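You operate a simulated robot arm through the tools that you are given. There is no shell and no other tool.

You run a simulated robot arm. Do the job below in one go: nothing can be reset, and whatever is moved stays where it is left.

TASK
Wipe the top cap, grease it and screw it down finger-tight on the casing.
Fine: wipe it on the cloth pad, touch its thread to the grease in the tin and put the tin's lid back on.

The check looks at the end state, three seconds after you hand in, the way a careful person would. Anything else that was tipped, shoved, dropped, spilled or broken makes it a failure. A push-on lid holds only when it is set on centred and level and pressed home; a screw cap is set on level and turned clockwise until tight. Flat cloth is picked up by pressing the open fingertips on it (5 to 10 N) and closing them slowly along it; thin cloth reads only 2 to 8 mm in the jaws.

THE ROBOT
A 6-joint arm with a two-finger parallel gripper, fixed in place. Base frame: the origin is at the foot of the arm, x ahead of it, y to its left, z up; the work surface is at about z = 0. Readings come in m, degrees, newtons and seconds.
With the tool pointing down near the work surface it reaches from about 0.12 to 0.5 m from the base axis. Its first joint turns from -72.0 to 72.0 degrees. Payload 0.65 kg.
The TCP is the grasp point between the finger pads, 0.025 m short of the fingertips. In the tool frame z runs along the fingers and y along their closing line. The gripper opens to 0.076 m. The fingers are 0.018 m wide and 0.01 m thick; the gripper's body (0.036 by 0.078 m) begins 0.045 m behind the TCP.
Orientation is told as [roll, pitch, yaw] about the base's x, y, z axes, in that order, counted from this pose: with the fingers straight down and closing along the base's y, the tool's x points along the base's -x, its y along +y and its z along -z.

THE INTERFACE
- The arm moves only by the tool nudge_tool. Its argument "moves" is a list of rows, each a list of 7 numbers: the shift along the tool's x, y, z in cm, then the turn, a rotation vector about the tool's x, y, z in rad, then the opening, from 0 (shut) to 1 (fully open). In form: [[tx, ty, tz, wx, wy, wz, grip], ...]. A call has 1 to 20 rows; each row is the pose to reach, as a shift and turn from the pose commanded when the call began, along the tool's axes at that moment. A row lasts 0.2 s, in which the tool goes at most 0.05 m and 8.6 degrees; a call with a longer step from one row to the next is refused whole, and so is a gripper value outside its range. Where a pose cannot be reached the arm comes as near as it can. A force on the tool above 90 N (or 10 N above the force at the start of the call, whichever is more), or a blocked arm, ends the call early, and 0.2 s more pass. Each finger travels about 0.108 m/s and halts on what it meets, pressing with about 30 N; the grip force reading is that of the motor and also rises with nothing between the fingers. The clock runs only during rows and for 0.2 s after the last one: add rows that repeat a pose to give the fingers time. It gives the time, the measured TCP pose, the force on the tool (base axes), the opening and the grip force at its end, in the units of the frame above (readings bear some noise), with the torque about the TCP (base axes, N m) and any sound that the robot's microphone picked up.
- Cameras (640 x 400 px; columns grow to the right, rows downward): "scene" is fixed at [0.0508, 0.2837, 0.4242]; the picture's right is [-0.73, -0.69, 0.00], its down [-0.32, 0.34, -0.88] and it looks along [0.61, -0.64, -0.47] (base axes); focal length 312 px, centre (320, 200). "wrist" rides on the gripper at [0.058, 0.011, -0.081] in the tool frame; the picture's right is [-0.18, 0.98, 0.00], its down [-0.75, -0.14, -0.64] and it looks along [-0.63, -0.12, 0.77] (tool axes); focal length 243 px, centre (320, 200). There is no depth. A picture from a camera that has moved, and an enlarged one, comes with that camera's place and axes in the base frame and with its lens. The place of the scene camera against the robot may be out by one fixed shift of up to 0.025 m in any direction.
- camera(camera): a new picture of that camera. The clock stands still meanwhile.
- zoom(camera, box): a new picture of the part [left, top, right, bottom] of that camera's present view, enlarged. The clock stands still meanwhile.
- close_job(): hands the job in; it is judged then, once.

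Places have to be worked out from the pictures, the camera data and where the tool is seen. Open the gripper and draw the arm clear of the work before you hand the job in, unless the task says otherwise.

The tools are called after "Emit:" as name(argument=value, ...) on one line, values as JSON. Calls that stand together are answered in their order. nudge_tool: Moves the arm, as the interface text tells. Its arguments: {"type":"object","properties":{"moves":{"type":"array","items":{"type":"array","items":{"type":"number"}}}},"required":["moves"]} The other tools are called the same way: camera (camera) takes a picture; zoom (camera, box) takes an enlarged picture of a part of a camera's view; close_job () hands the job in.

At the start:

```text
time_s: 0.0
tcp_pos: [0.2294, 0.0912, 0.2776]
tcp_rot: [0.0, 0.0, 0.0]
force: [-0.2, 0.6, -0.3]
wrist_torque: [0.02, 0.01, 0.01]
finger_gap: 0.0758
grip_force: 0.0
```

scene: 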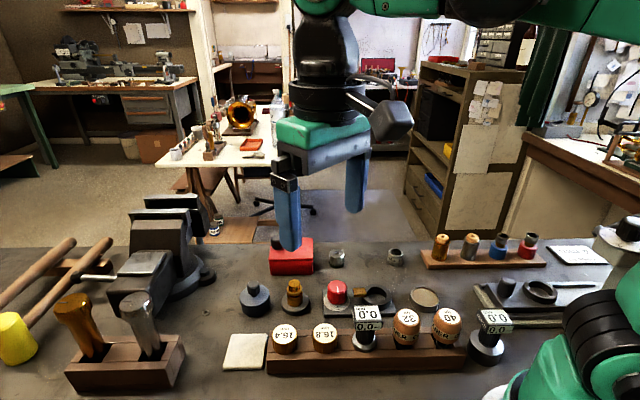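
wrist: 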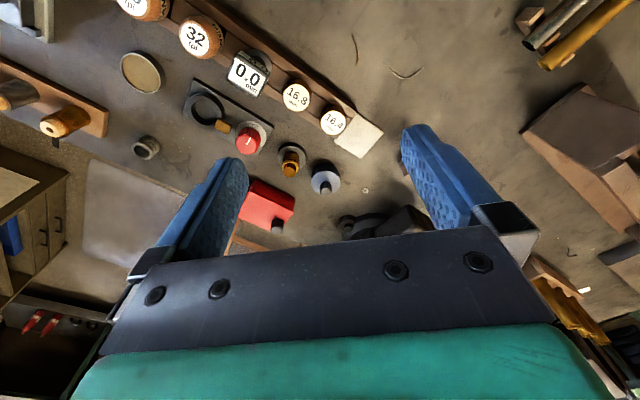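

I'll begin by looking closer at the work area in both cameras to identify the casing, the top cap, the grease tin, its lid and the cloth pad.

Emit:
zoom(camera="scene", box=[220, 230, 420, 380])

Emit:
zoom(camera="scene", box=[380, 220, 620, 380])

Emit:
zoom(camera="wrist", box=[180, 60, 400, 240])

Emit:
zoom(camera="wrist", box=[0, 0, 240, 180])

```text
2.67 times, centred on (320, 305) of scene
camera zoom: at [0.0508, 0.2837, 0.4242], right [-0.73, -0.69, 0.0], down [-0.32, 0.34, -0.88], along [0.61, -0.64, -0.47], focal length 832 px, centre (320, -80)
```

zoom: 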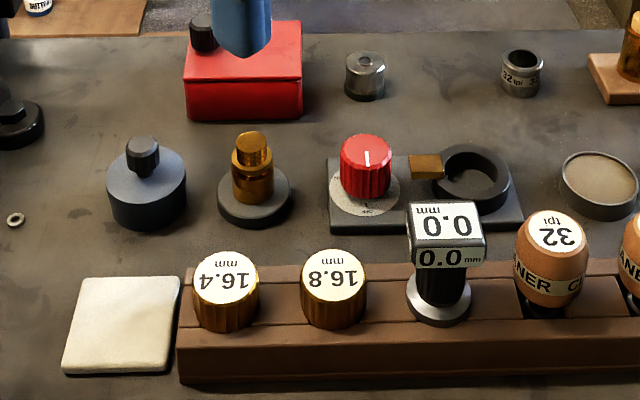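

```text
2.50 times, centred on (500, 300) of scene
camera zoom: at [0.0508, 0.2837, 0.4242], right [-0.73, -0.69, 0.0], down [-0.32, 0.34, -0.88], along [0.61, -0.64, -0.47], focal length 780 px, centre (-130, -50)
```

zoom: 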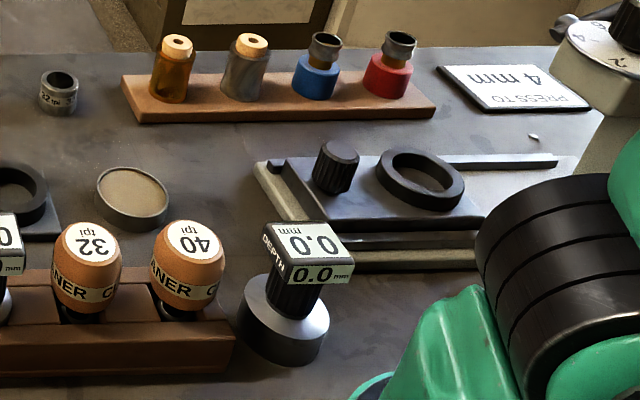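

```text
2.22 times, centred on (290, 150) of wrist
camera zoom: at [0.1714, 0.1003, 0.3582], right [0.18, 0.98, 0.0], down [0.75, -0.14, 0.64], along [0.63, -0.12, -0.77], focal length 539 px, centre (387, 311)
```

zoom: 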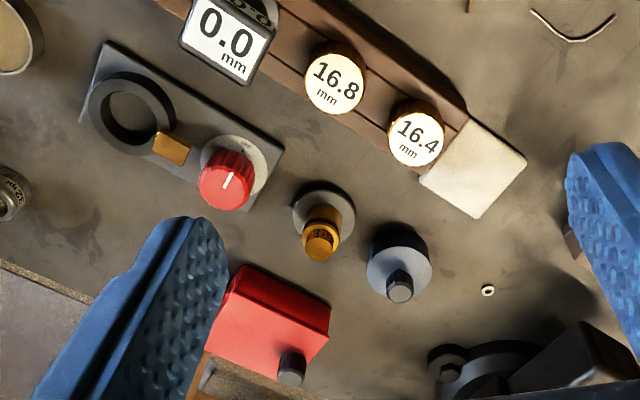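

```text
2.22 times, centred on (120, 90) of wrist
camera zoom: at [0.1714, 0.1003, 0.3582], right [0.18, 0.98, 0.0], down [0.75, -0.14, 0.64], along [0.63, -0.12, -0.77], focal length 539 px, centre (764, 444)
```

zoom: 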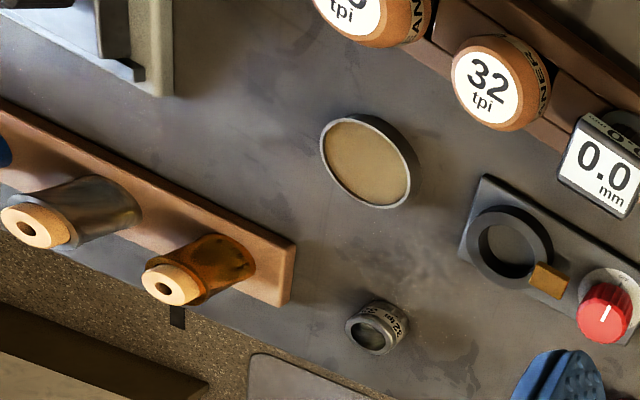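

The pale square pad is near (0.35, 0.13), and several candidate parts sit around x 0.36–0.42. I'm lowering the tool a little, above everything, to see them better with the wrist camera.

Emit:
nudge_tool(moves=[[1.0, -2.0, 2.5, 0, 0, 0, 1], [2.0, -4.0, 5.0, 0, 0, 0, 1], [2.9, -6.1, 7.8, 0, 0, 0, 1], [2.9, -6.1, 7.8, 0, 0, 0, 1]])

Emit:
camera(camera="wrist")

Emit:
camera(camera="scene")

```text
time_s: 1.0
tcp_pos: [0.2003, 0.0284, 0.2017]
tcp_rot: [0.0, 0.0, 0.0]
force: [0.9, -0.7, 1.0]
wrist_torque: [-0.01, 0.0, -0.01]
finger_gap: 0.0761
grip_force: 0.0
```

```text
taken
camera wrist: at [0.1422, 0.0392, 0.2801], right [0.18, 0.98, 0.0], down [0.75, -0.14, 0.64], along [0.63, -0.12, -0.77], focal length 243 px, centre (320, 200)
```

wrist: 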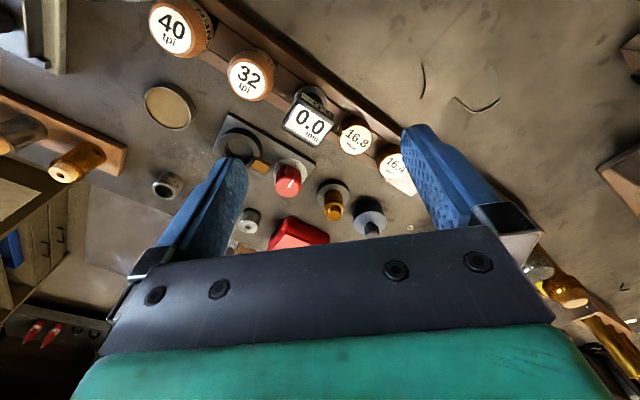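

```text
taken
```

scene: 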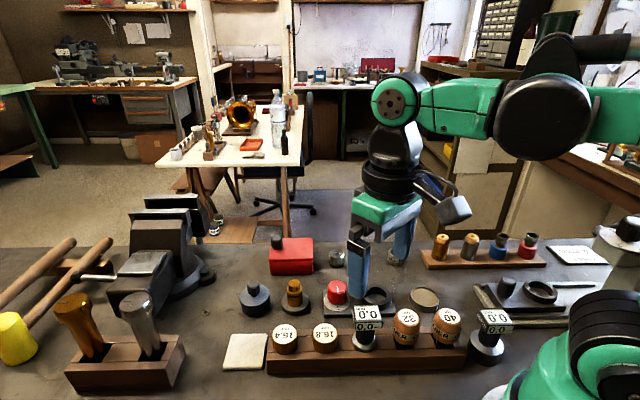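

From this height I zoom into the wrist view around each candidate to tell the cap, casing, tin and lid apart.

Emit:
zoom(camera="wrist", box=[230, 140, 420, 260])

Emit:
zoom(camera="wrist", box=[120, 60, 330, 210])

Emit:
zoom(camera="scene", box=[220, 250, 340, 325])

Emit:
zoom(camera="scene", box=[320, 240, 450, 325])

Emit:
zoom(camera="scene", box=[420, 225, 560, 315])

```text
3.33 times, centred on (325, 200) of wrist
camera zoom: at [0.1422, 0.0392, 0.2801], right [0.18, 0.98, 0.0], down [0.75, -0.14, 0.64], along [0.63, -0.12, -0.77], focal length 809 px, centre (303, 200)
```

zoom: 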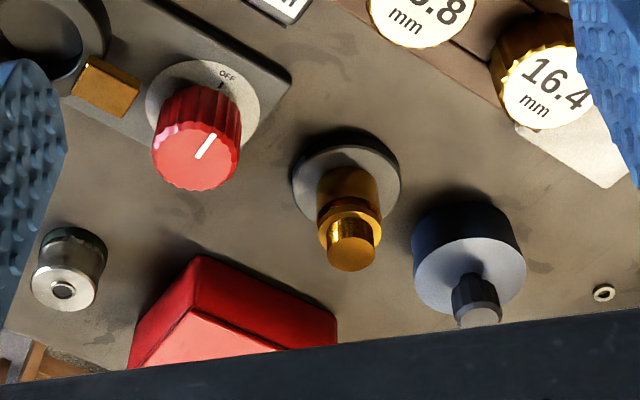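

```text
2.67 times, centred on (225, 135) of wrist
camera zoom: at [0.1422, 0.0392, 0.2801], right [0.18, 0.98, 0.0], down [0.75, -0.14, 0.64], along [0.63, -0.12, -0.77], focal length 647 px, centre (573, 373)
```

zoom: 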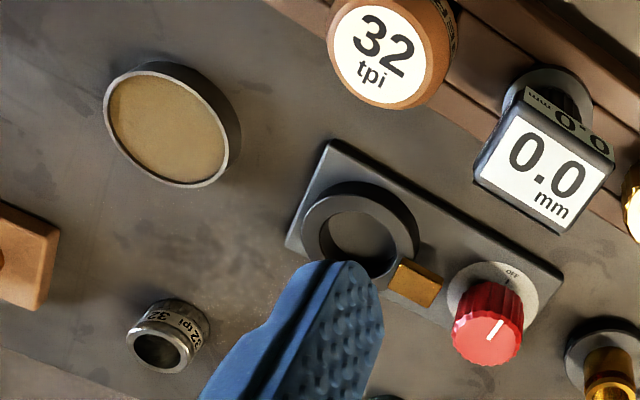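

```text
5.33 times, centred on (280, 288) of scene
camera zoom: at [0.0508, 0.2837, 0.4242], right [-0.73, -0.69, 0.0], down [-0.32, 0.34, -0.88], along [0.61, -0.64, -0.47], focal length 1663 px, centre (533, -267)
```

zoom: 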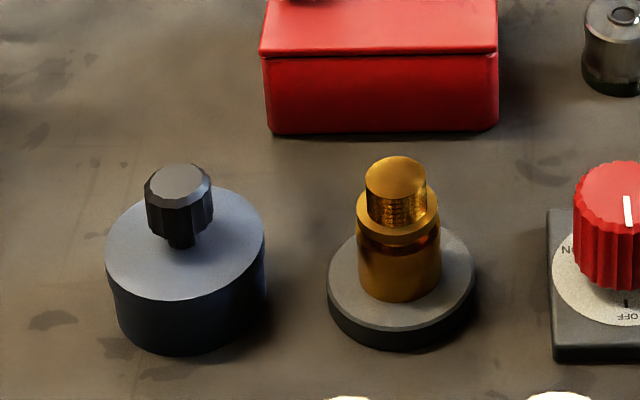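

```text
4.71 times, centred on (385, 282) of scene
camera zoom: at [0.0508, 0.2837, 0.4242], right [-0.73, -0.69, 0.0], down [-0.32, 0.34, -0.88], along [0.61, -0.64, -0.47], focal length 1468 px, centre (14, -188)
```

zoom: 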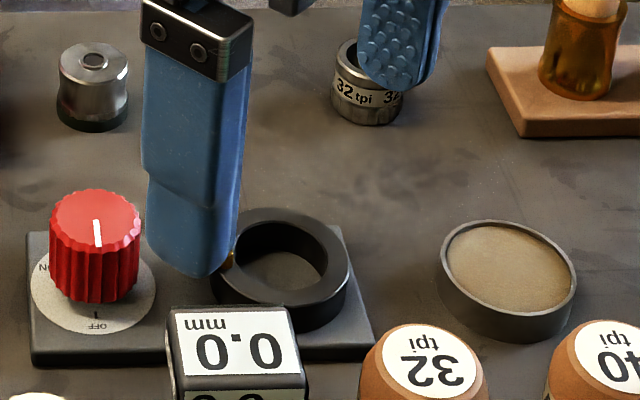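

```text
4.44 times, centred on (490, 270) of scene
camera zoom: at [0.0508, 0.2837, 0.4242], right [-0.73, -0.69, 0.0], down [-0.32, 0.34, -0.88], along [0.61, -0.64, -0.47], focal length 1386 px, centre (-436, -111)
```

zoom: 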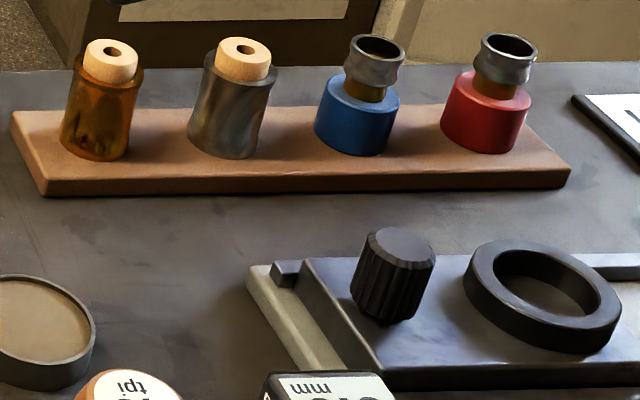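

The pale rimmed dish, blue-grey pot with a knob, brass part on a disc, and small steel cap are all candidates. I move above the far group for a closer look.

Emit:
nudge_tool(moves=[[-4, -1, 0, 0, 0, 0, 1], [-8, -3, 0, 0, 0, 0, 1], [-12, -5, 0.5, 0, 0, 0, 1], [-13, -6, 1, 0, 0, 0, 1], [-13, -6, 1, 0, 0, 0, 1]])

Emit:
camera(camera="wrist")

Emit:
zoom(camera="wrist", box=[230, 60, 420, 220])

```text
time_s: 2.2
tcp_pos: [0.3313, -0.0305, 0.1902]
tcp_rot: [0.0, 0.0, 0.0]
force: [-0.4, -0.2, 1.3]
wrist_torque: [0.01, 0.02, -0.01]
finger_gap: 0.076
grip_force: 0.1
```

```text
taken
camera wrist: at [0.2729, -0.021, 0.2706], right [0.18, 0.98, 0.0], down [0.75, -0.14, 0.64], along [0.63, -0.12, -0.77], focal length 243 px, centre (320, 200)
```

wrist: 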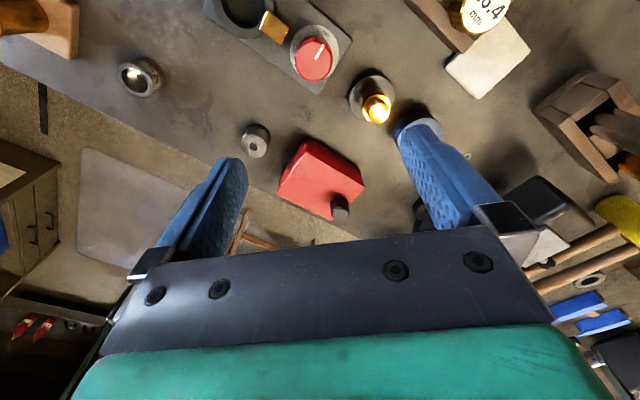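

```text
2.50 times, centred on (325, 140) of wrist
camera zoom: at [0.2729, -0.021, 0.2706], right [0.18, 0.98, 0.0], down [0.75, -0.14, 0.64], along [0.63, -0.12, -0.77], focal length 606 px, centre (308, 350)
```

zoom: 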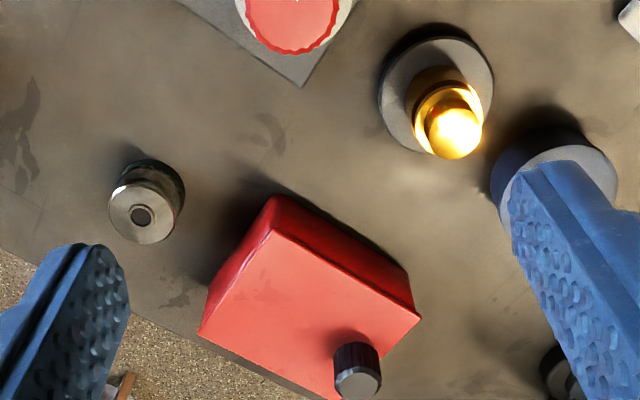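

I zoom harder on the steel cap, the brass part, and the dish to see threads and openings.

Emit:
zoom(camera="wrist", box=[225, 105, 285, 165])

Emit:
zoom(camera="wrist", box=[335, 60, 425, 140])

Emit:
zoom(camera="wrist", box=[110, 45, 175, 110])

Emit:
zoom(camera="scene", box=[270, 270, 320, 320])

Emit:
zoom(camera="scene", box=[320, 240, 360, 275])

Emit:
zoom(camera="scene", box=[370, 240, 420, 275])

Emit:
zoom(camera="scene", box=[230, 270, 280, 325])

Emit:
zoom(camera="scene", box=[400, 275, 450, 320])

```text
6.67 times, centred on (255, 135) of wrist
camera zoom: at [0.2729, -0.021, 0.2706], right [0.18, 0.98, 0.0], down [0.75, -0.14, 0.64], along [0.63, -0.12, -0.77], focal length 1618 px, centre (753, 633)
```

zoom: 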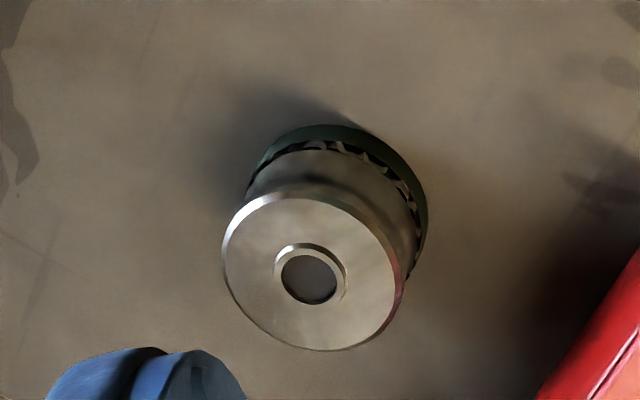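

```text
5.00 times, centred on (380, 100) of wrist
camera zoom: at [0.2729, -0.021, 0.2706], right [0.18, 0.98, 0.0], down [0.75, -0.14, 0.64], along [0.63, -0.12, -0.77], focal length 1213 px, centre (20, 700)
```

zoom: 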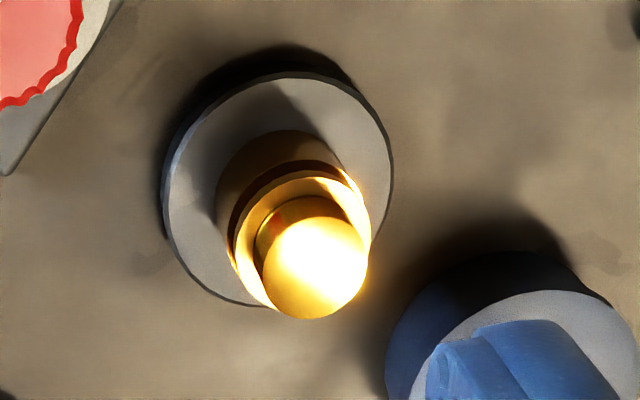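

```text
6.15 times, centred on (142, 78) of wrist
camera zoom: at [0.2729, -0.021, 0.2706], right [0.18, 0.98, 0.0], down [0.75, -0.14, 0.64], along [0.63, -0.12, -0.77], focal length 1493 px, centre (1412, 954)
```

zoom: 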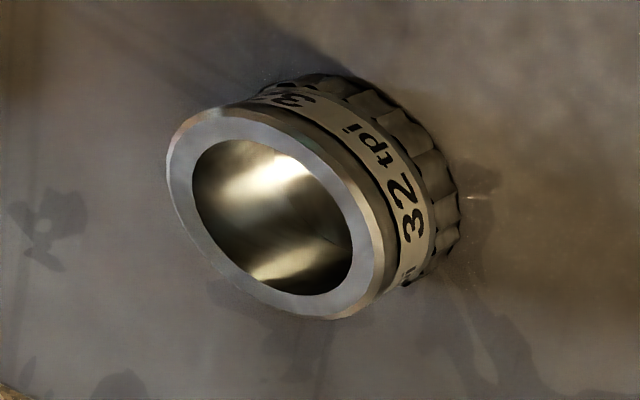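

```text
8.00 times, centred on (295, 295) of scene
camera zoom: at [0.0508, 0.2837, 0.4242], right [-0.73, -0.69, 0.0], down [-0.32, 0.34, -0.88], along [0.61, -0.64, -0.47], focal length 2495 px, centre (520, -560)
```

zoom: 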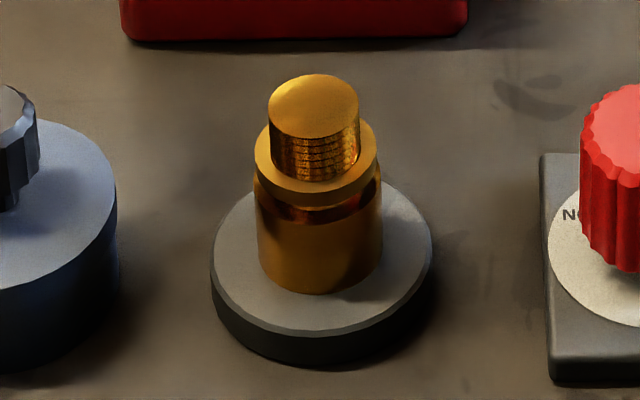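

```text
11.43 times, centred on (340, 258) of scene
camera zoom: at [0.0508, 0.2837, 0.4242], right [-0.73, -0.69, 0.0], down [-0.32, 0.34, -0.88], along [0.61, -0.64, -0.47], focal length 3564 px, centre (91, -457)
```

zoom: 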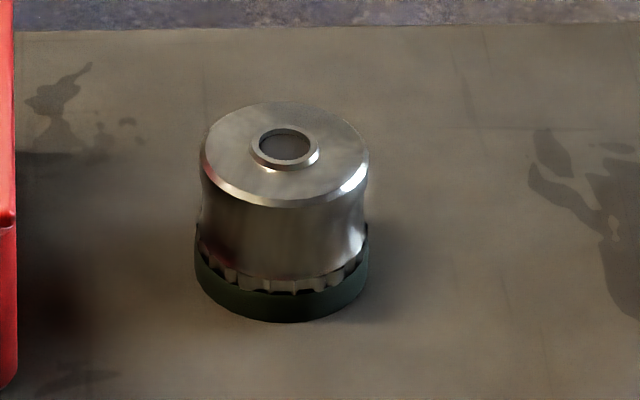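

```text
11.43 times, centred on (395, 258) of scene
camera zoom: at [0.0508, 0.2837, 0.4242], right [-0.73, -0.69, 0.0], down [-0.32, 0.34, -0.88], along [0.61, -0.64, -0.47], focal length 3564 px, centre (-537, -457)
```

zoom: 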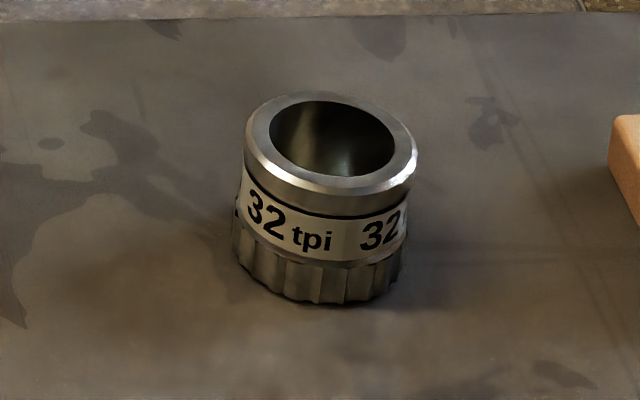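

```text
7.27 times, centred on (255, 298) of scene
camera zoom: at [0.0508, 0.2837, 0.4242], right [-0.73, -0.69, 0.0], down [-0.32, 0.34, -0.88], along [0.61, -0.64, -0.47], focal length 2268 px, centre (793, -509)
```

zoom: 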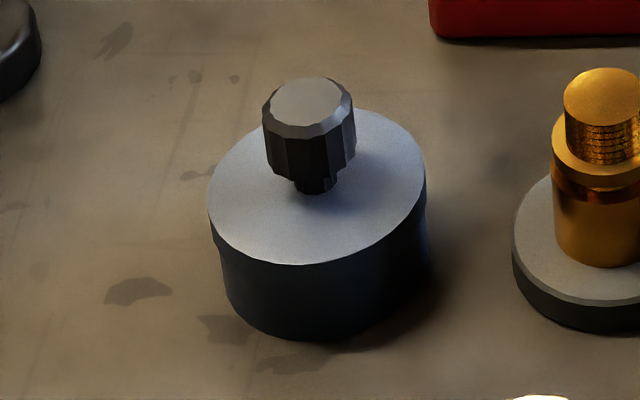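

```text
8.89 times, centred on (425, 298) of scene
camera zoom: at [0.0508, 0.2837, 0.4242], right [-0.73, -0.69, 0.0], down [-0.32, 0.34, -0.88], along [0.61, -0.64, -0.47], focal length 2772 px, centre (-613, -667)
```

zoom: 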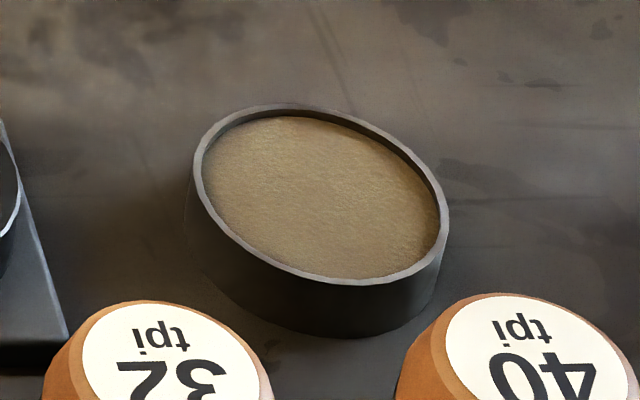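

The blue-grey pot seems to have an overlapping knobbed lid (a tin), while the brass part has a threaded spigot. I read the labels on the rack items and study the remaining objects before deciding.

Emit:
zoom(camera="scene", box=[385, 300, 470, 375])

Emit:
zoom(camera="scene", box=[260, 315, 350, 375])

Emit:
zoom(camera="scene", box=[340, 280, 400, 360])

Emit:
zoom(camera="scene", box=[215, 325, 275, 375])

Emit:
zoom(camera="scene", box=[255, 230, 320, 280])

Emit:
zoom(camera="scene", box=[425, 225, 550, 275])

Emit:
zoom(camera="scene", box=[460, 270, 560, 370])

Emit:
zoom(camera="scene", box=[540, 200, 640, 300])

Emit:
zoom(camera="scene", box=[320, 270, 400, 320])

Emit:
zoom(camera="scene", box=[100, 200, 240, 320])

```text
5.33 times, centred on (428, 338) of scene
camera zoom: at [0.0508, 0.2837, 0.4242], right [-0.73, -0.69, 0.0], down [-0.32, 0.34, -0.88], along [0.61, -0.64, -0.47], focal length 1663 px, centre (-253, -533)
```

zoom: 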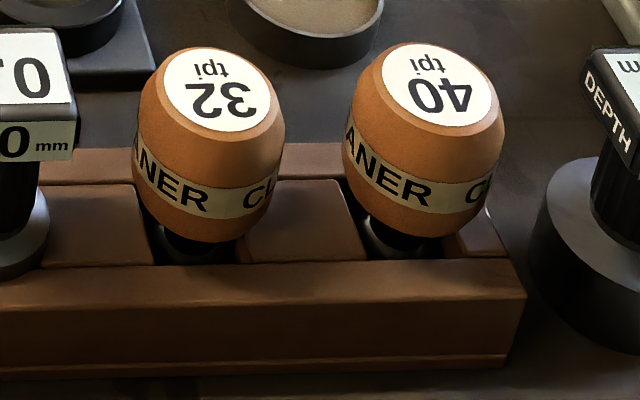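

```text
6.67 times, centred on (305, 345) of scene
camera zoom: at [0.0508, 0.2837, 0.4242], right [-0.73, -0.69, 0.0], down [-0.32, 0.34, -0.88], along [0.61, -0.64, -0.47], focal length 2079 px, centre (420, -767)
```

zoom: 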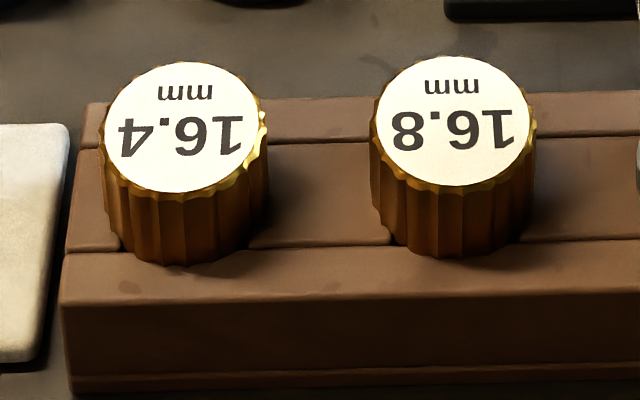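

```text
5.00 times, centred on (370, 320) of scene
camera zoom: at [0.0508, 0.2837, 0.4242], right [-0.73, -0.69, 0.0], down [-0.32, 0.34, -0.88], along [0.61, -0.64, -0.47], focal length 1559 px, centre (70, -400)
```

zoom: 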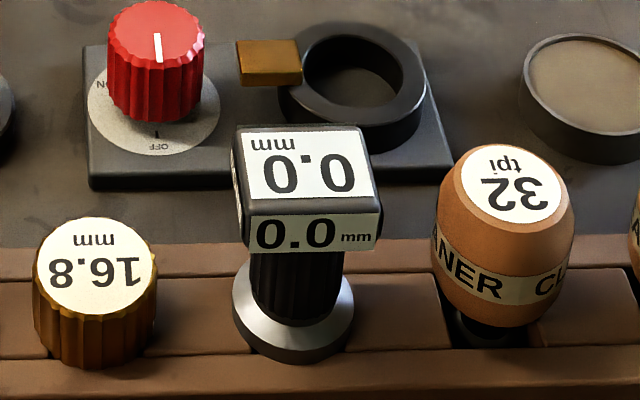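

```text
8.00 times, centred on (245, 350) of scene
camera zoom: at [0.0508, 0.2837, 0.4242], right [-0.73, -0.69, 0.0], down [-0.32, 0.34, -0.88], along [0.61, -0.64, -0.47], focal length 2495 px, centre (920, -1000)
```

zoom: 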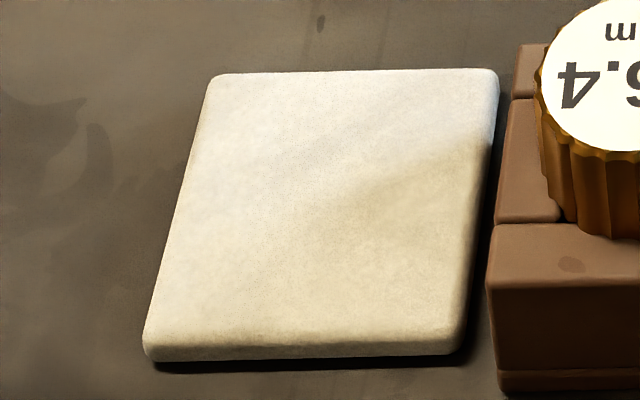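

```text
8.00 times, centred on (288, 255) of scene
camera zoom: at [0.0508, 0.2837, 0.4242], right [-0.73, -0.69, 0.0], down [-0.32, 0.34, -0.88], along [0.61, -0.64, -0.47], focal length 2495 px, centre (580, -240)
```

zoom: 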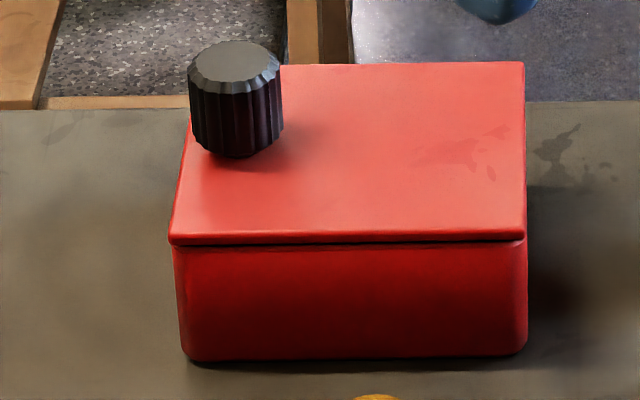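

```text
5.12 times, centred on (488, 250) of scene
camera zoom: at [0.0508, 0.2837, 0.4242], right [-0.73, -0.69, 0.0], down [-0.32, 0.34, -0.88], along [0.61, -0.64, -0.47], focal length 1597 px, centre (-538, -56)
```

zoom: 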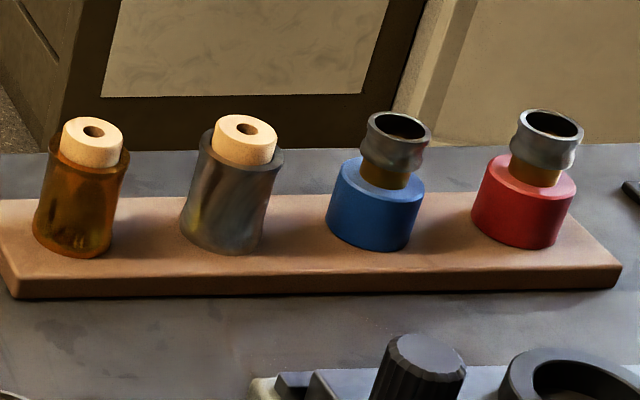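

```text
4.00 times, centred on (510, 320) of scene
camera zoom: at [0.0508, 0.2837, 0.4242], right [-0.73, -0.69, 0.0], down [-0.32, 0.34, -0.88], along [0.61, -0.64, -0.47], focal length 1247 px, centre (-440, -280)
```

zoom: 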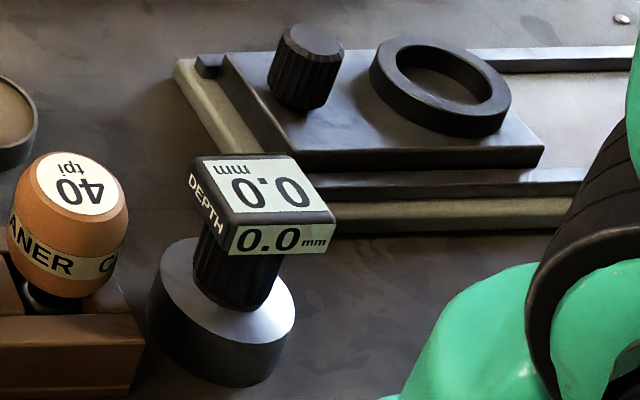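

```text
4.00 times, centred on (590, 250) of scene
camera zoom: at [0.0508, 0.2837, 0.4242], right [-0.73, -0.69, 0.0], down [-0.32, 0.34, -0.88], along [0.61, -0.64, -0.47], focal length 1247 px, centre (-760, 0)
```

zoom: 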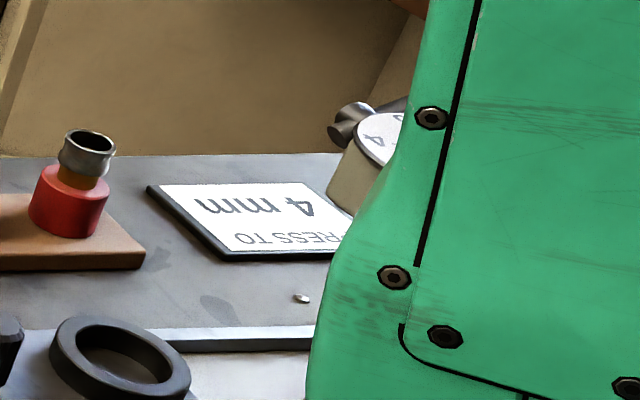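

```text
8.00 times, centred on (360, 295) of scene
camera zoom: at [0.0508, 0.2837, 0.4242], right [-0.73, -0.69, 0.0], down [-0.32, 0.34, -0.88], along [0.61, -0.64, -0.47], focal length 2495 px, centre (0, -560)
```

zoom: 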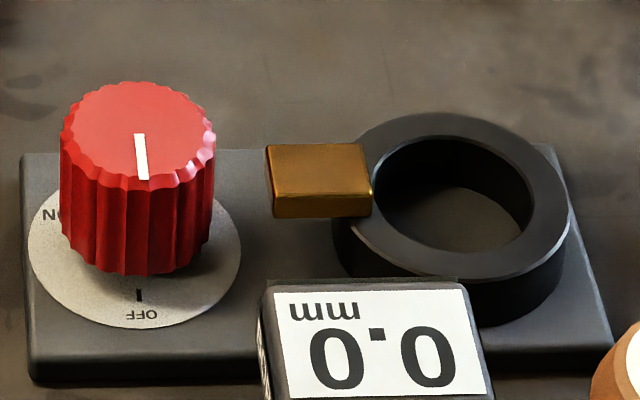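

```text
3.33 times, centred on (170, 260) of scene
camera zoom: at [0.0508, 0.2837, 0.4242], right [-0.73, -0.69, 0.0], down [-0.32, 0.34, -0.88], along [0.61, -0.64, -0.47], focal length 1040 px, centre (820, 0)
```

zoom: 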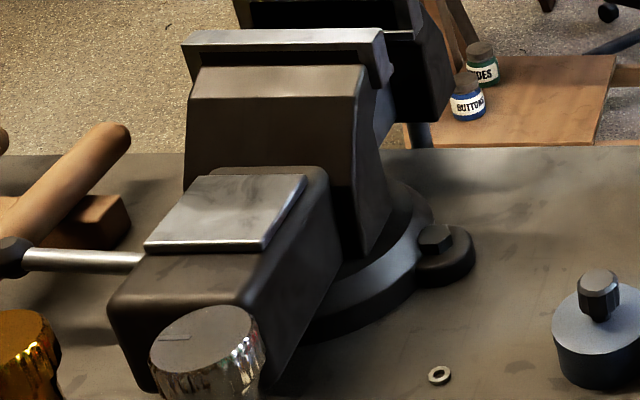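

The zooms are truly rendered at higher detail, so I zoom tightly on the brass part, the steel cap, the 32 tpi ring and the red box's black knob from the fixed camera.

Emit:
zoom(camera="scene", box=[283, 276, 309, 296])

Emit:
zoom(camera="scene", box=[326, 247, 350, 270])

Emit:
zoom(camera="scene", box=[383, 246, 407, 268])

Emit:
zoom(camera="scene", box=[240, 275, 272, 320])

Emit:
zoom(camera="scene", box=[268, 232, 292, 256])

Emit:
zoom(camera="wrist", box=[300, 130, 370, 230])

```text
16.00 times, centred on (296, 286) of scene
camera zoom: at [0.0508, 0.2837, 0.4242], right [-0.73, -0.69, 0.0], down [-0.32, 0.34, -0.88], along [0.61, -0.64, -0.47], focal length 4990 px, centre (704, -1176)
```

zoom: 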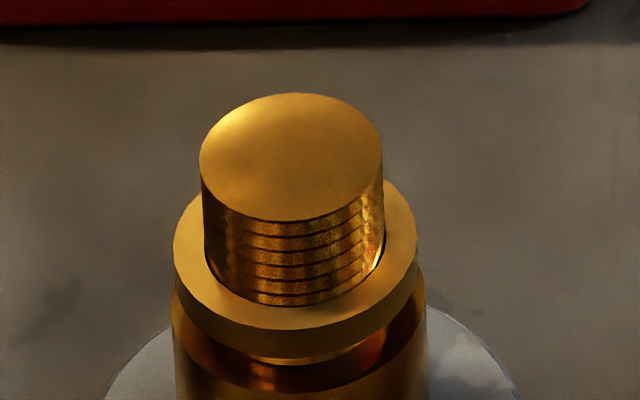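

```text
16.00 times, centred on (338, 258) of scene
camera zoom: at [0.0508, 0.2837, 0.4242], right [-0.73, -0.69, 0.0], down [-0.32, 0.34, -0.88], along [0.61, -0.64, -0.47], focal length 4990 px, centre (32, -736)
```

zoom: 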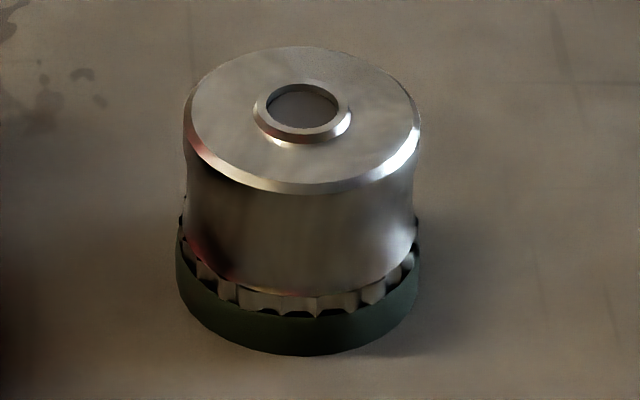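

```text
16.00 times, centred on (395, 257) of scene
camera zoom: at [0.0508, 0.2837, 0.4242], right [-0.73, -0.69, 0.0], down [-0.32, 0.34, -0.88], along [0.61, -0.64, -0.47], focal length 4990 px, centre (-880, -712)
```

zoom: 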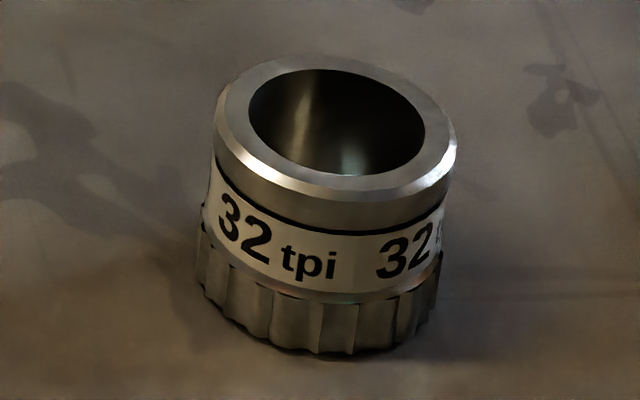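

```text
8.89 times, centred on (256, 298) of scene
camera zoom: at [0.0508, 0.2837, 0.4242], right [-0.73, -0.69, 0.0], down [-0.32, 0.34, -0.88], along [0.61, -0.64, -0.47], focal length 2772 px, centre (889, -667)
```

zoom: 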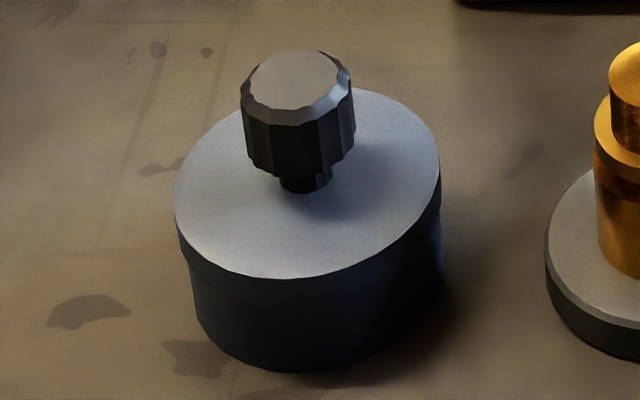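

```text
16.00 times, centred on (280, 244) of scene
camera zoom: at [0.0508, 0.2837, 0.4242], right [-0.73, -0.69, 0.0], down [-0.32, 0.34, -0.88], along [0.61, -0.64, -0.47], focal length 4990 px, centre (960, -504)
```

zoom: 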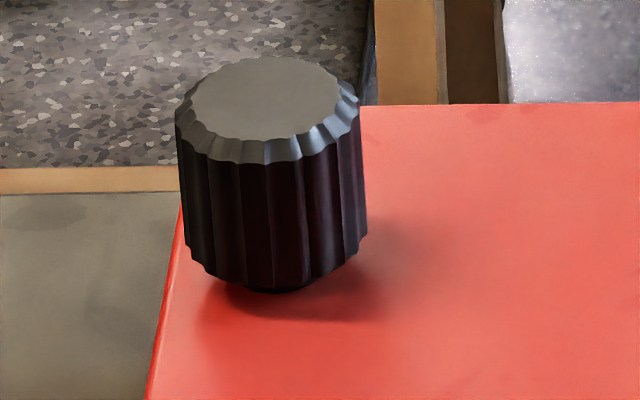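

```text
4.00 times, centred on (335, 180) of wrist
camera zoom: at [0.2729, -0.021, 0.2706], right [0.18, 0.98, 0.0], down [0.75, -0.14, 0.64], along [0.63, -0.12, -0.77], focal length 970 px, centre (260, 280)
```

zoom: 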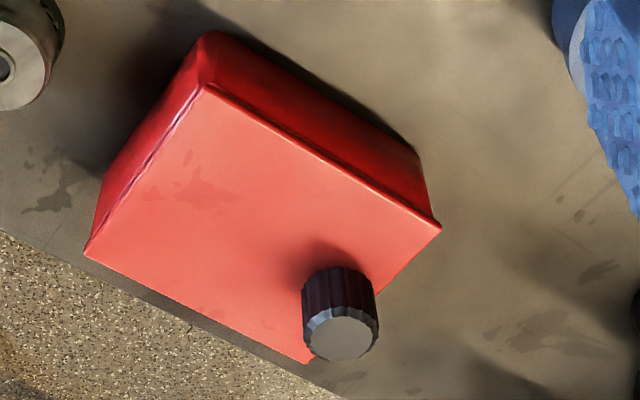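

The brass part shows a male thread under a smooth tip; the steel cap has a crenellated skirt over a green band. Before touching anything I survey the right and left parts of the bench for anything hidden.

Emit:
nudge_tool(moves=[[4, -3, -2, 0, 0, 0, 1], [8, -7, -4, 0, 0, 0, 1], [11, -11, -6, 0, 0, 0, 1], [13, -14, -8, 0, 0, 0, 1], [13, -14, -8, 0, 0, 0, 1]])

Emit:
camera(camera="wrist")

Emit:
camera(camera="scene")

```text
refused: row 1 steps farther than a row can; nothing moved
```

```text
taken
camera wrist: at [0.2729, -0.021, 0.2706], right [0.18, 0.98, 0.0], down [0.75, -0.14, 0.64], along [0.63, -0.12, -0.77], focal length 243 px, centre (320, 200)
```

wrist: 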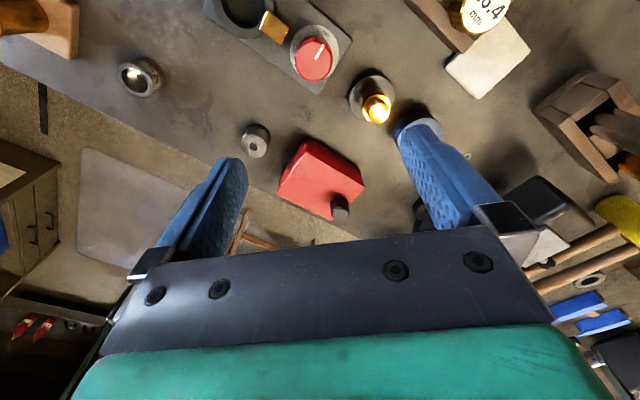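

```text
taken
```

scene: 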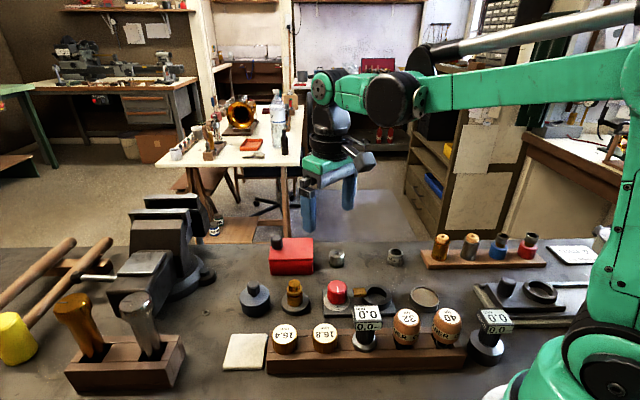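

The move was refused because the first step was too long (over 5 cm combined). I repeat it with smaller steps.

Emit:
nudge_tool(moves=[[2.5, -2, -1, 0, 0, 0, 1], [5, -5, -2, 0, 0, 0, 1], [8, -8, -4, 0, 0, 0, 1], [10.5, -11, -6, 0, 0, 0, 1], [13, -14, -8, 0, 0, 0, 1], [13, -14, -8, 0, 0, 0, 1]])

Emit:
camera(camera="wrist")

Emit:
camera(camera="scene")

```text
time_s: 3.6
tcp_pos: [0.2013, -0.1712, 0.2706]
tcp_rot: [-0.1, 0.1, 0.0]
force: [0.1, 0.1, -0.5]
wrist_torque: [-0.02, -0.01, 0.02]
finger_gap: 0.0763
grip_force: 0.1
```

```text
taken
camera wrist: at [0.1428, -0.1606, 0.3495], right [0.18, 0.98, 0.0], down [0.75, -0.14, 0.64], along [0.63, -0.12, -0.77], focal length 243 px, centre (320, 200)
```

wrist: 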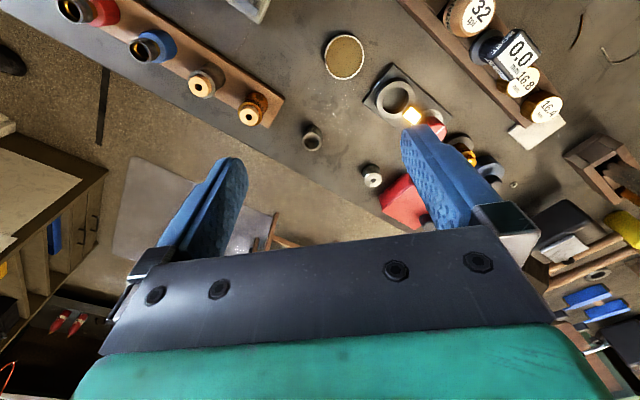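

```text
taken
```

scene: 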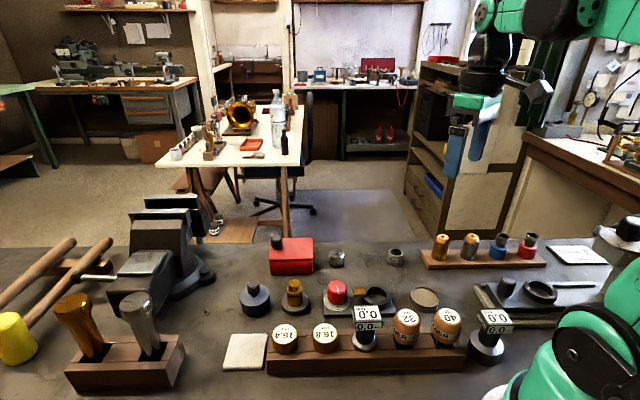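

The current view shows the bench from above. I zoom into the ring, the steel cap and the dish from here for their insides.

Emit:
zoom(camera="wrist", box=[298, 120, 328, 155])

Emit:
zoom(camera="wrist", box=[355, 155, 390, 195])

Emit:
zoom(camera="wrist", box=[315, 25, 375, 85])

Emit:
zoom(camera="wrist", box=[40, 0, 300, 140])

Emit:
zoom(camera="wrist", box=[430, 100, 640, 260])

```text
11.43 times, centred on (313, 138) of wrist
camera zoom: at [0.1428, -0.1606, 0.3495], right [0.18, 0.98, 0.0], down [0.75, -0.14, 0.64], along [0.63, -0.12, -0.77], focal length 2773 px, centre (400, 914)
```

zoom: 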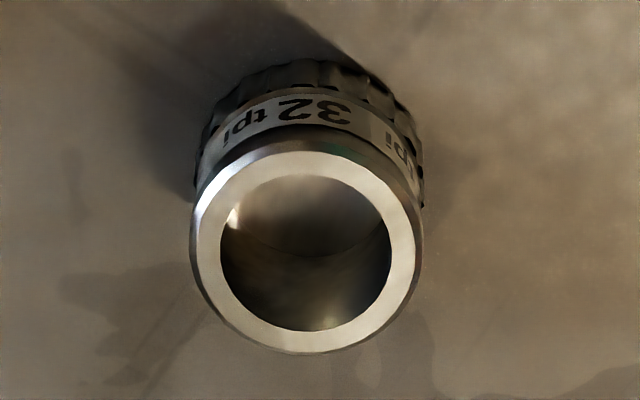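

```text
10.00 times, centred on (372, 175) of wrist
camera zoom: at [0.1428, -0.1606, 0.3495], right [0.18, 0.98, 0.0], down [0.75, -0.14, 0.64], along [0.63, -0.12, -0.77], focal length 2426 px, centre (-205, 450)
```

zoom: 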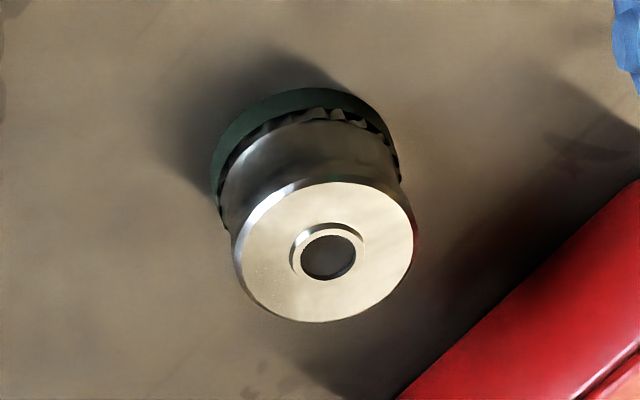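

```text
6.67 times, centred on (345, 55) of wrist
camera zoom: at [0.1428, -0.1606, 0.3495], right [0.18, 0.98, 0.0], down [0.75, -0.14, 0.64], along [0.63, -0.12, -0.77], focal length 1618 px, centre (153, 1167)
```

zoom: 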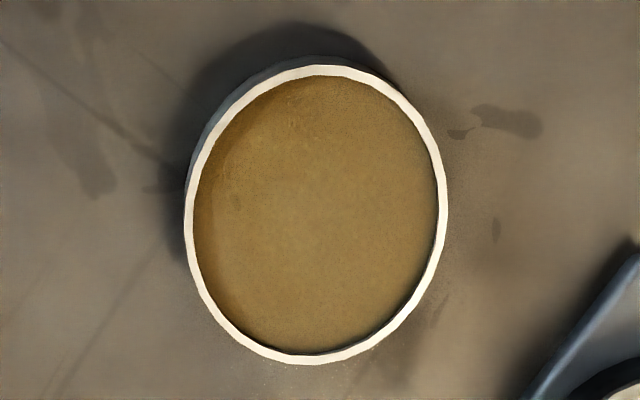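

```text
2.46 times, centred on (170, 70) of wrist
camera zoom: at [0.1428, -0.1606, 0.3495], right [0.18, 0.98, 0.0], down [0.75, -0.14, 0.64], along [0.63, -0.12, -0.77], focal length 597 px, centre (689, 520)
```

zoom: 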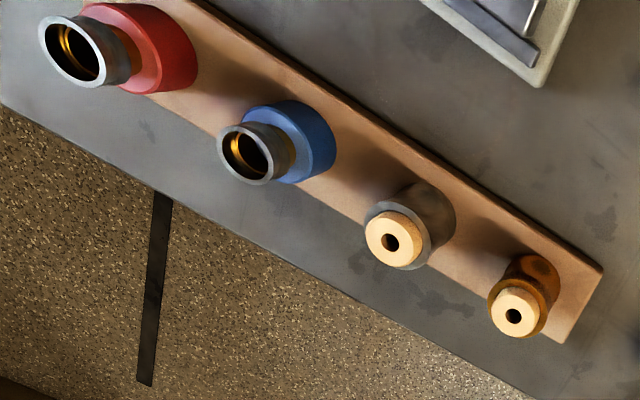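

```text
2.50 times, centred on (535, 180) of wrist
camera zoom: at [0.1428, -0.1606, 0.3495], right [0.18, 0.98, 0.0], down [0.75, -0.14, 0.64], along [0.63, -0.12, -0.77], focal length 606 px, centre (-218, 250)
```

zoom: 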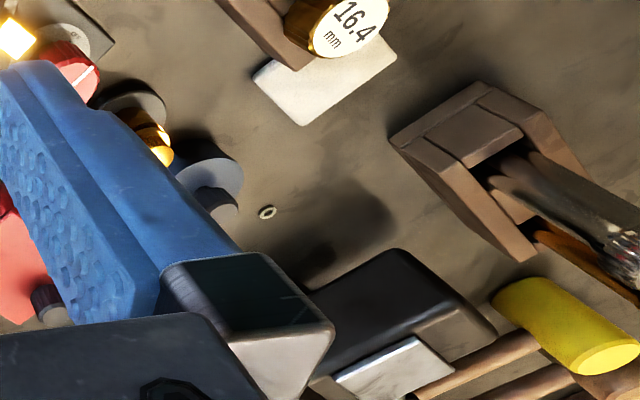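

I tilt the tool and drop it on the clear right-hand side to get a low-angle look at the steel cap and brass part.

Emit:
nudge_tool(moves=[[-0.7, 0.3, 3, 0, -0.1, 0, 1], [-1.4, 0.6, 6, 0, -0.2, 0, 1], [-2.1, 1.0, 9, 0, -0.3, 0, 1], [-2.8, 1.3, 12, 0, -0.4, 0, 1], [-3.5, 1.6, 15, 0, -0.5, 0, 1], [-4, 2, 17, 0, -0.6, 0, 1], [-4, 2, 17, 0, -0.6, 0, 1]])

Emit:
camera(camera="wrist")

Emit:
camera(camera="scene")

```text
time_s: 5.2
tcp_pos: [0.2413, -0.1513, 0.1005]
tcp_rot: [0.1, -34.5, 0.0]
force: [0.2, -0.4, 0.9]
wrist_torque: [-0.02, 0.01, -0.05]
finger_gap: 0.076
grip_force: 0.0
```

```text
taken
camera wrist: at [0.1473, -0.1407, 0.1325], right [0.15, 0.98, 0.1], down [0.26, -0.14, 0.96], along [0.95, -0.12, -0.27], focal length 243 px, centre (320, 200)
```

wrist: 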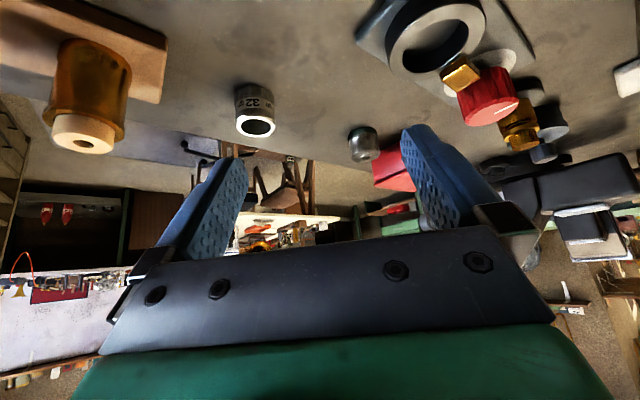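

```text
taken
```

scene: 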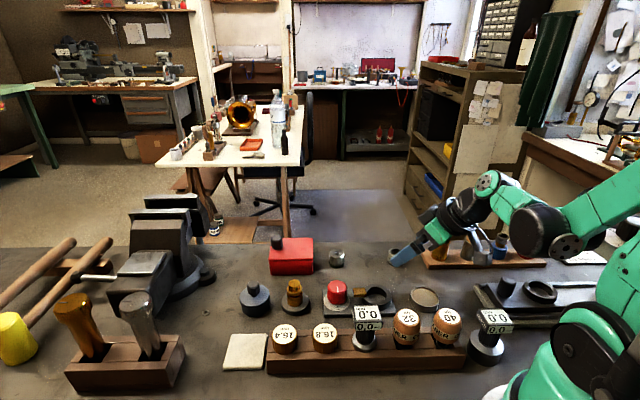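

Good low view. I zoom into the steel cap, the ring, the brass part and the pot from this angle.

Emit:
zoom(camera="wrist", box=[340, 115, 390, 170])

Emit:
zoom(camera="wrist", box=[225, 75, 285, 145])

Emit:
zoom(camera="wrist", box=[480, 60, 580, 170])

Emit:
zoom(camera="wrist", box=[360, 0, 560, 140])

```text
7.27 times, centred on (365, 142) of wrist
camera zoom: at [0.1473, -0.1407, 0.1325], right [0.15, 0.98, 0.1], down [0.26, -0.14, 0.96], along [0.95, -0.12, -0.27], focal length 1764 px, centre (-7, 618)
```

zoom: 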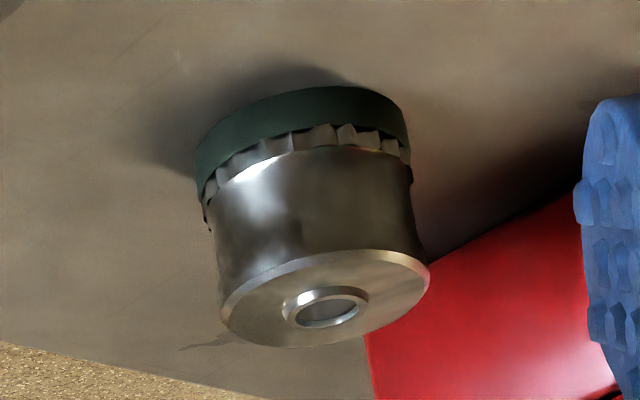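

```text
5.71 times, centred on (255, 110) of wrist
camera zoom: at [0.1473, -0.1407, 0.1325], right [0.15, 0.98, 0.1], down [0.26, -0.14, 0.96], along [0.95, -0.12, -0.27], focal length 1386 px, centre (691, 714)
```

zoom: 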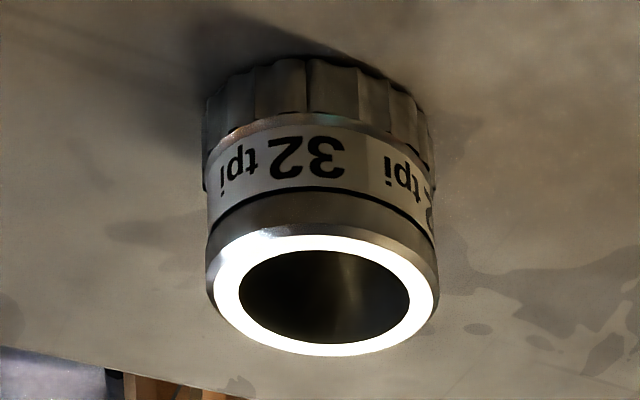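

```text
3.64 times, centred on (530, 115) of wrist
camera zoom: at [0.1473, -0.1407, 0.1325], right [0.15, 0.98, 0.1], down [0.26, -0.14, 0.96], along [0.95, -0.12, -0.27], focal length 882 px, centre (-444, 509)
```

zoom: 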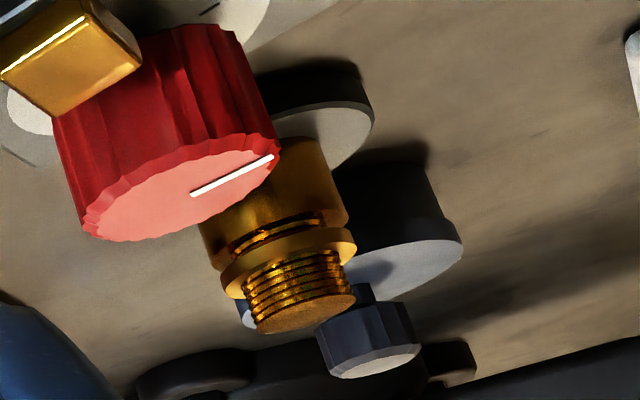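

```text
2.86 times, centred on (460, 70) of wrist
camera zoom: at [0.1473, -0.1407, 0.1325], right [0.15, 0.98, 0.1], down [0.26, -0.14, 0.96], along [0.95, -0.12, -0.27], focal length 693 px, centre (-80, 571)
```

zoom: 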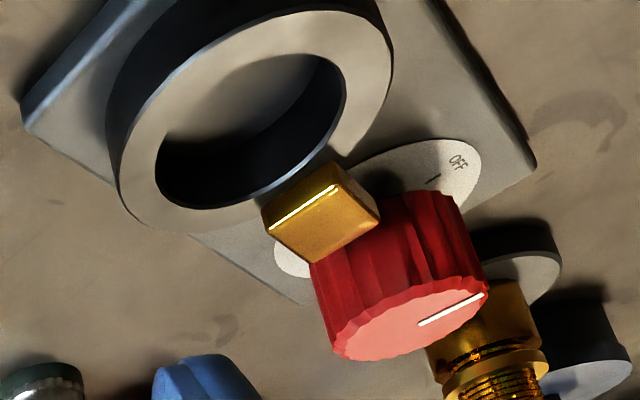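

The brass part is clearly a male-threaded casing end on a disc; the steel cap (closed top, green band) at about (0.384, −0.117) is the top cap; the blue-grey pot with knobbed overlapping lid at about (0.404, 0.066) is the tin. I straighten the tool and go up.

Emit:
nudge_tool(moves=[[-0.95, 0, -1.4, 0, 0.1, 0, 1], [-1.9, 0, -2.8, 0, 0.2, 0, 1], [-2.9, 0, -4.2, 0, 0.3, 0, 1], [-3.9, 0, -5.6, 0, 0.4, 0, 1], [-4.8, 0, -7.0, 0, 0.5, 0, 1], [-5.65, 0, -8.25, 0, 0.6, 0, 1], [-5.65, 0, -8.25, 0, 0.602, 0, 1]])

```text
time_s: 6.8
tcp_pos: [0.2406, -0.1509, 0.2009]
tcp_rot: [0.1, 0.2, 0.1]
force: [-0.7, -0.7, -0.1]
wrist_torque: [0.0, 0.0, 0.04]
finger_gap: 0.0759
grip_force: 0.1
```

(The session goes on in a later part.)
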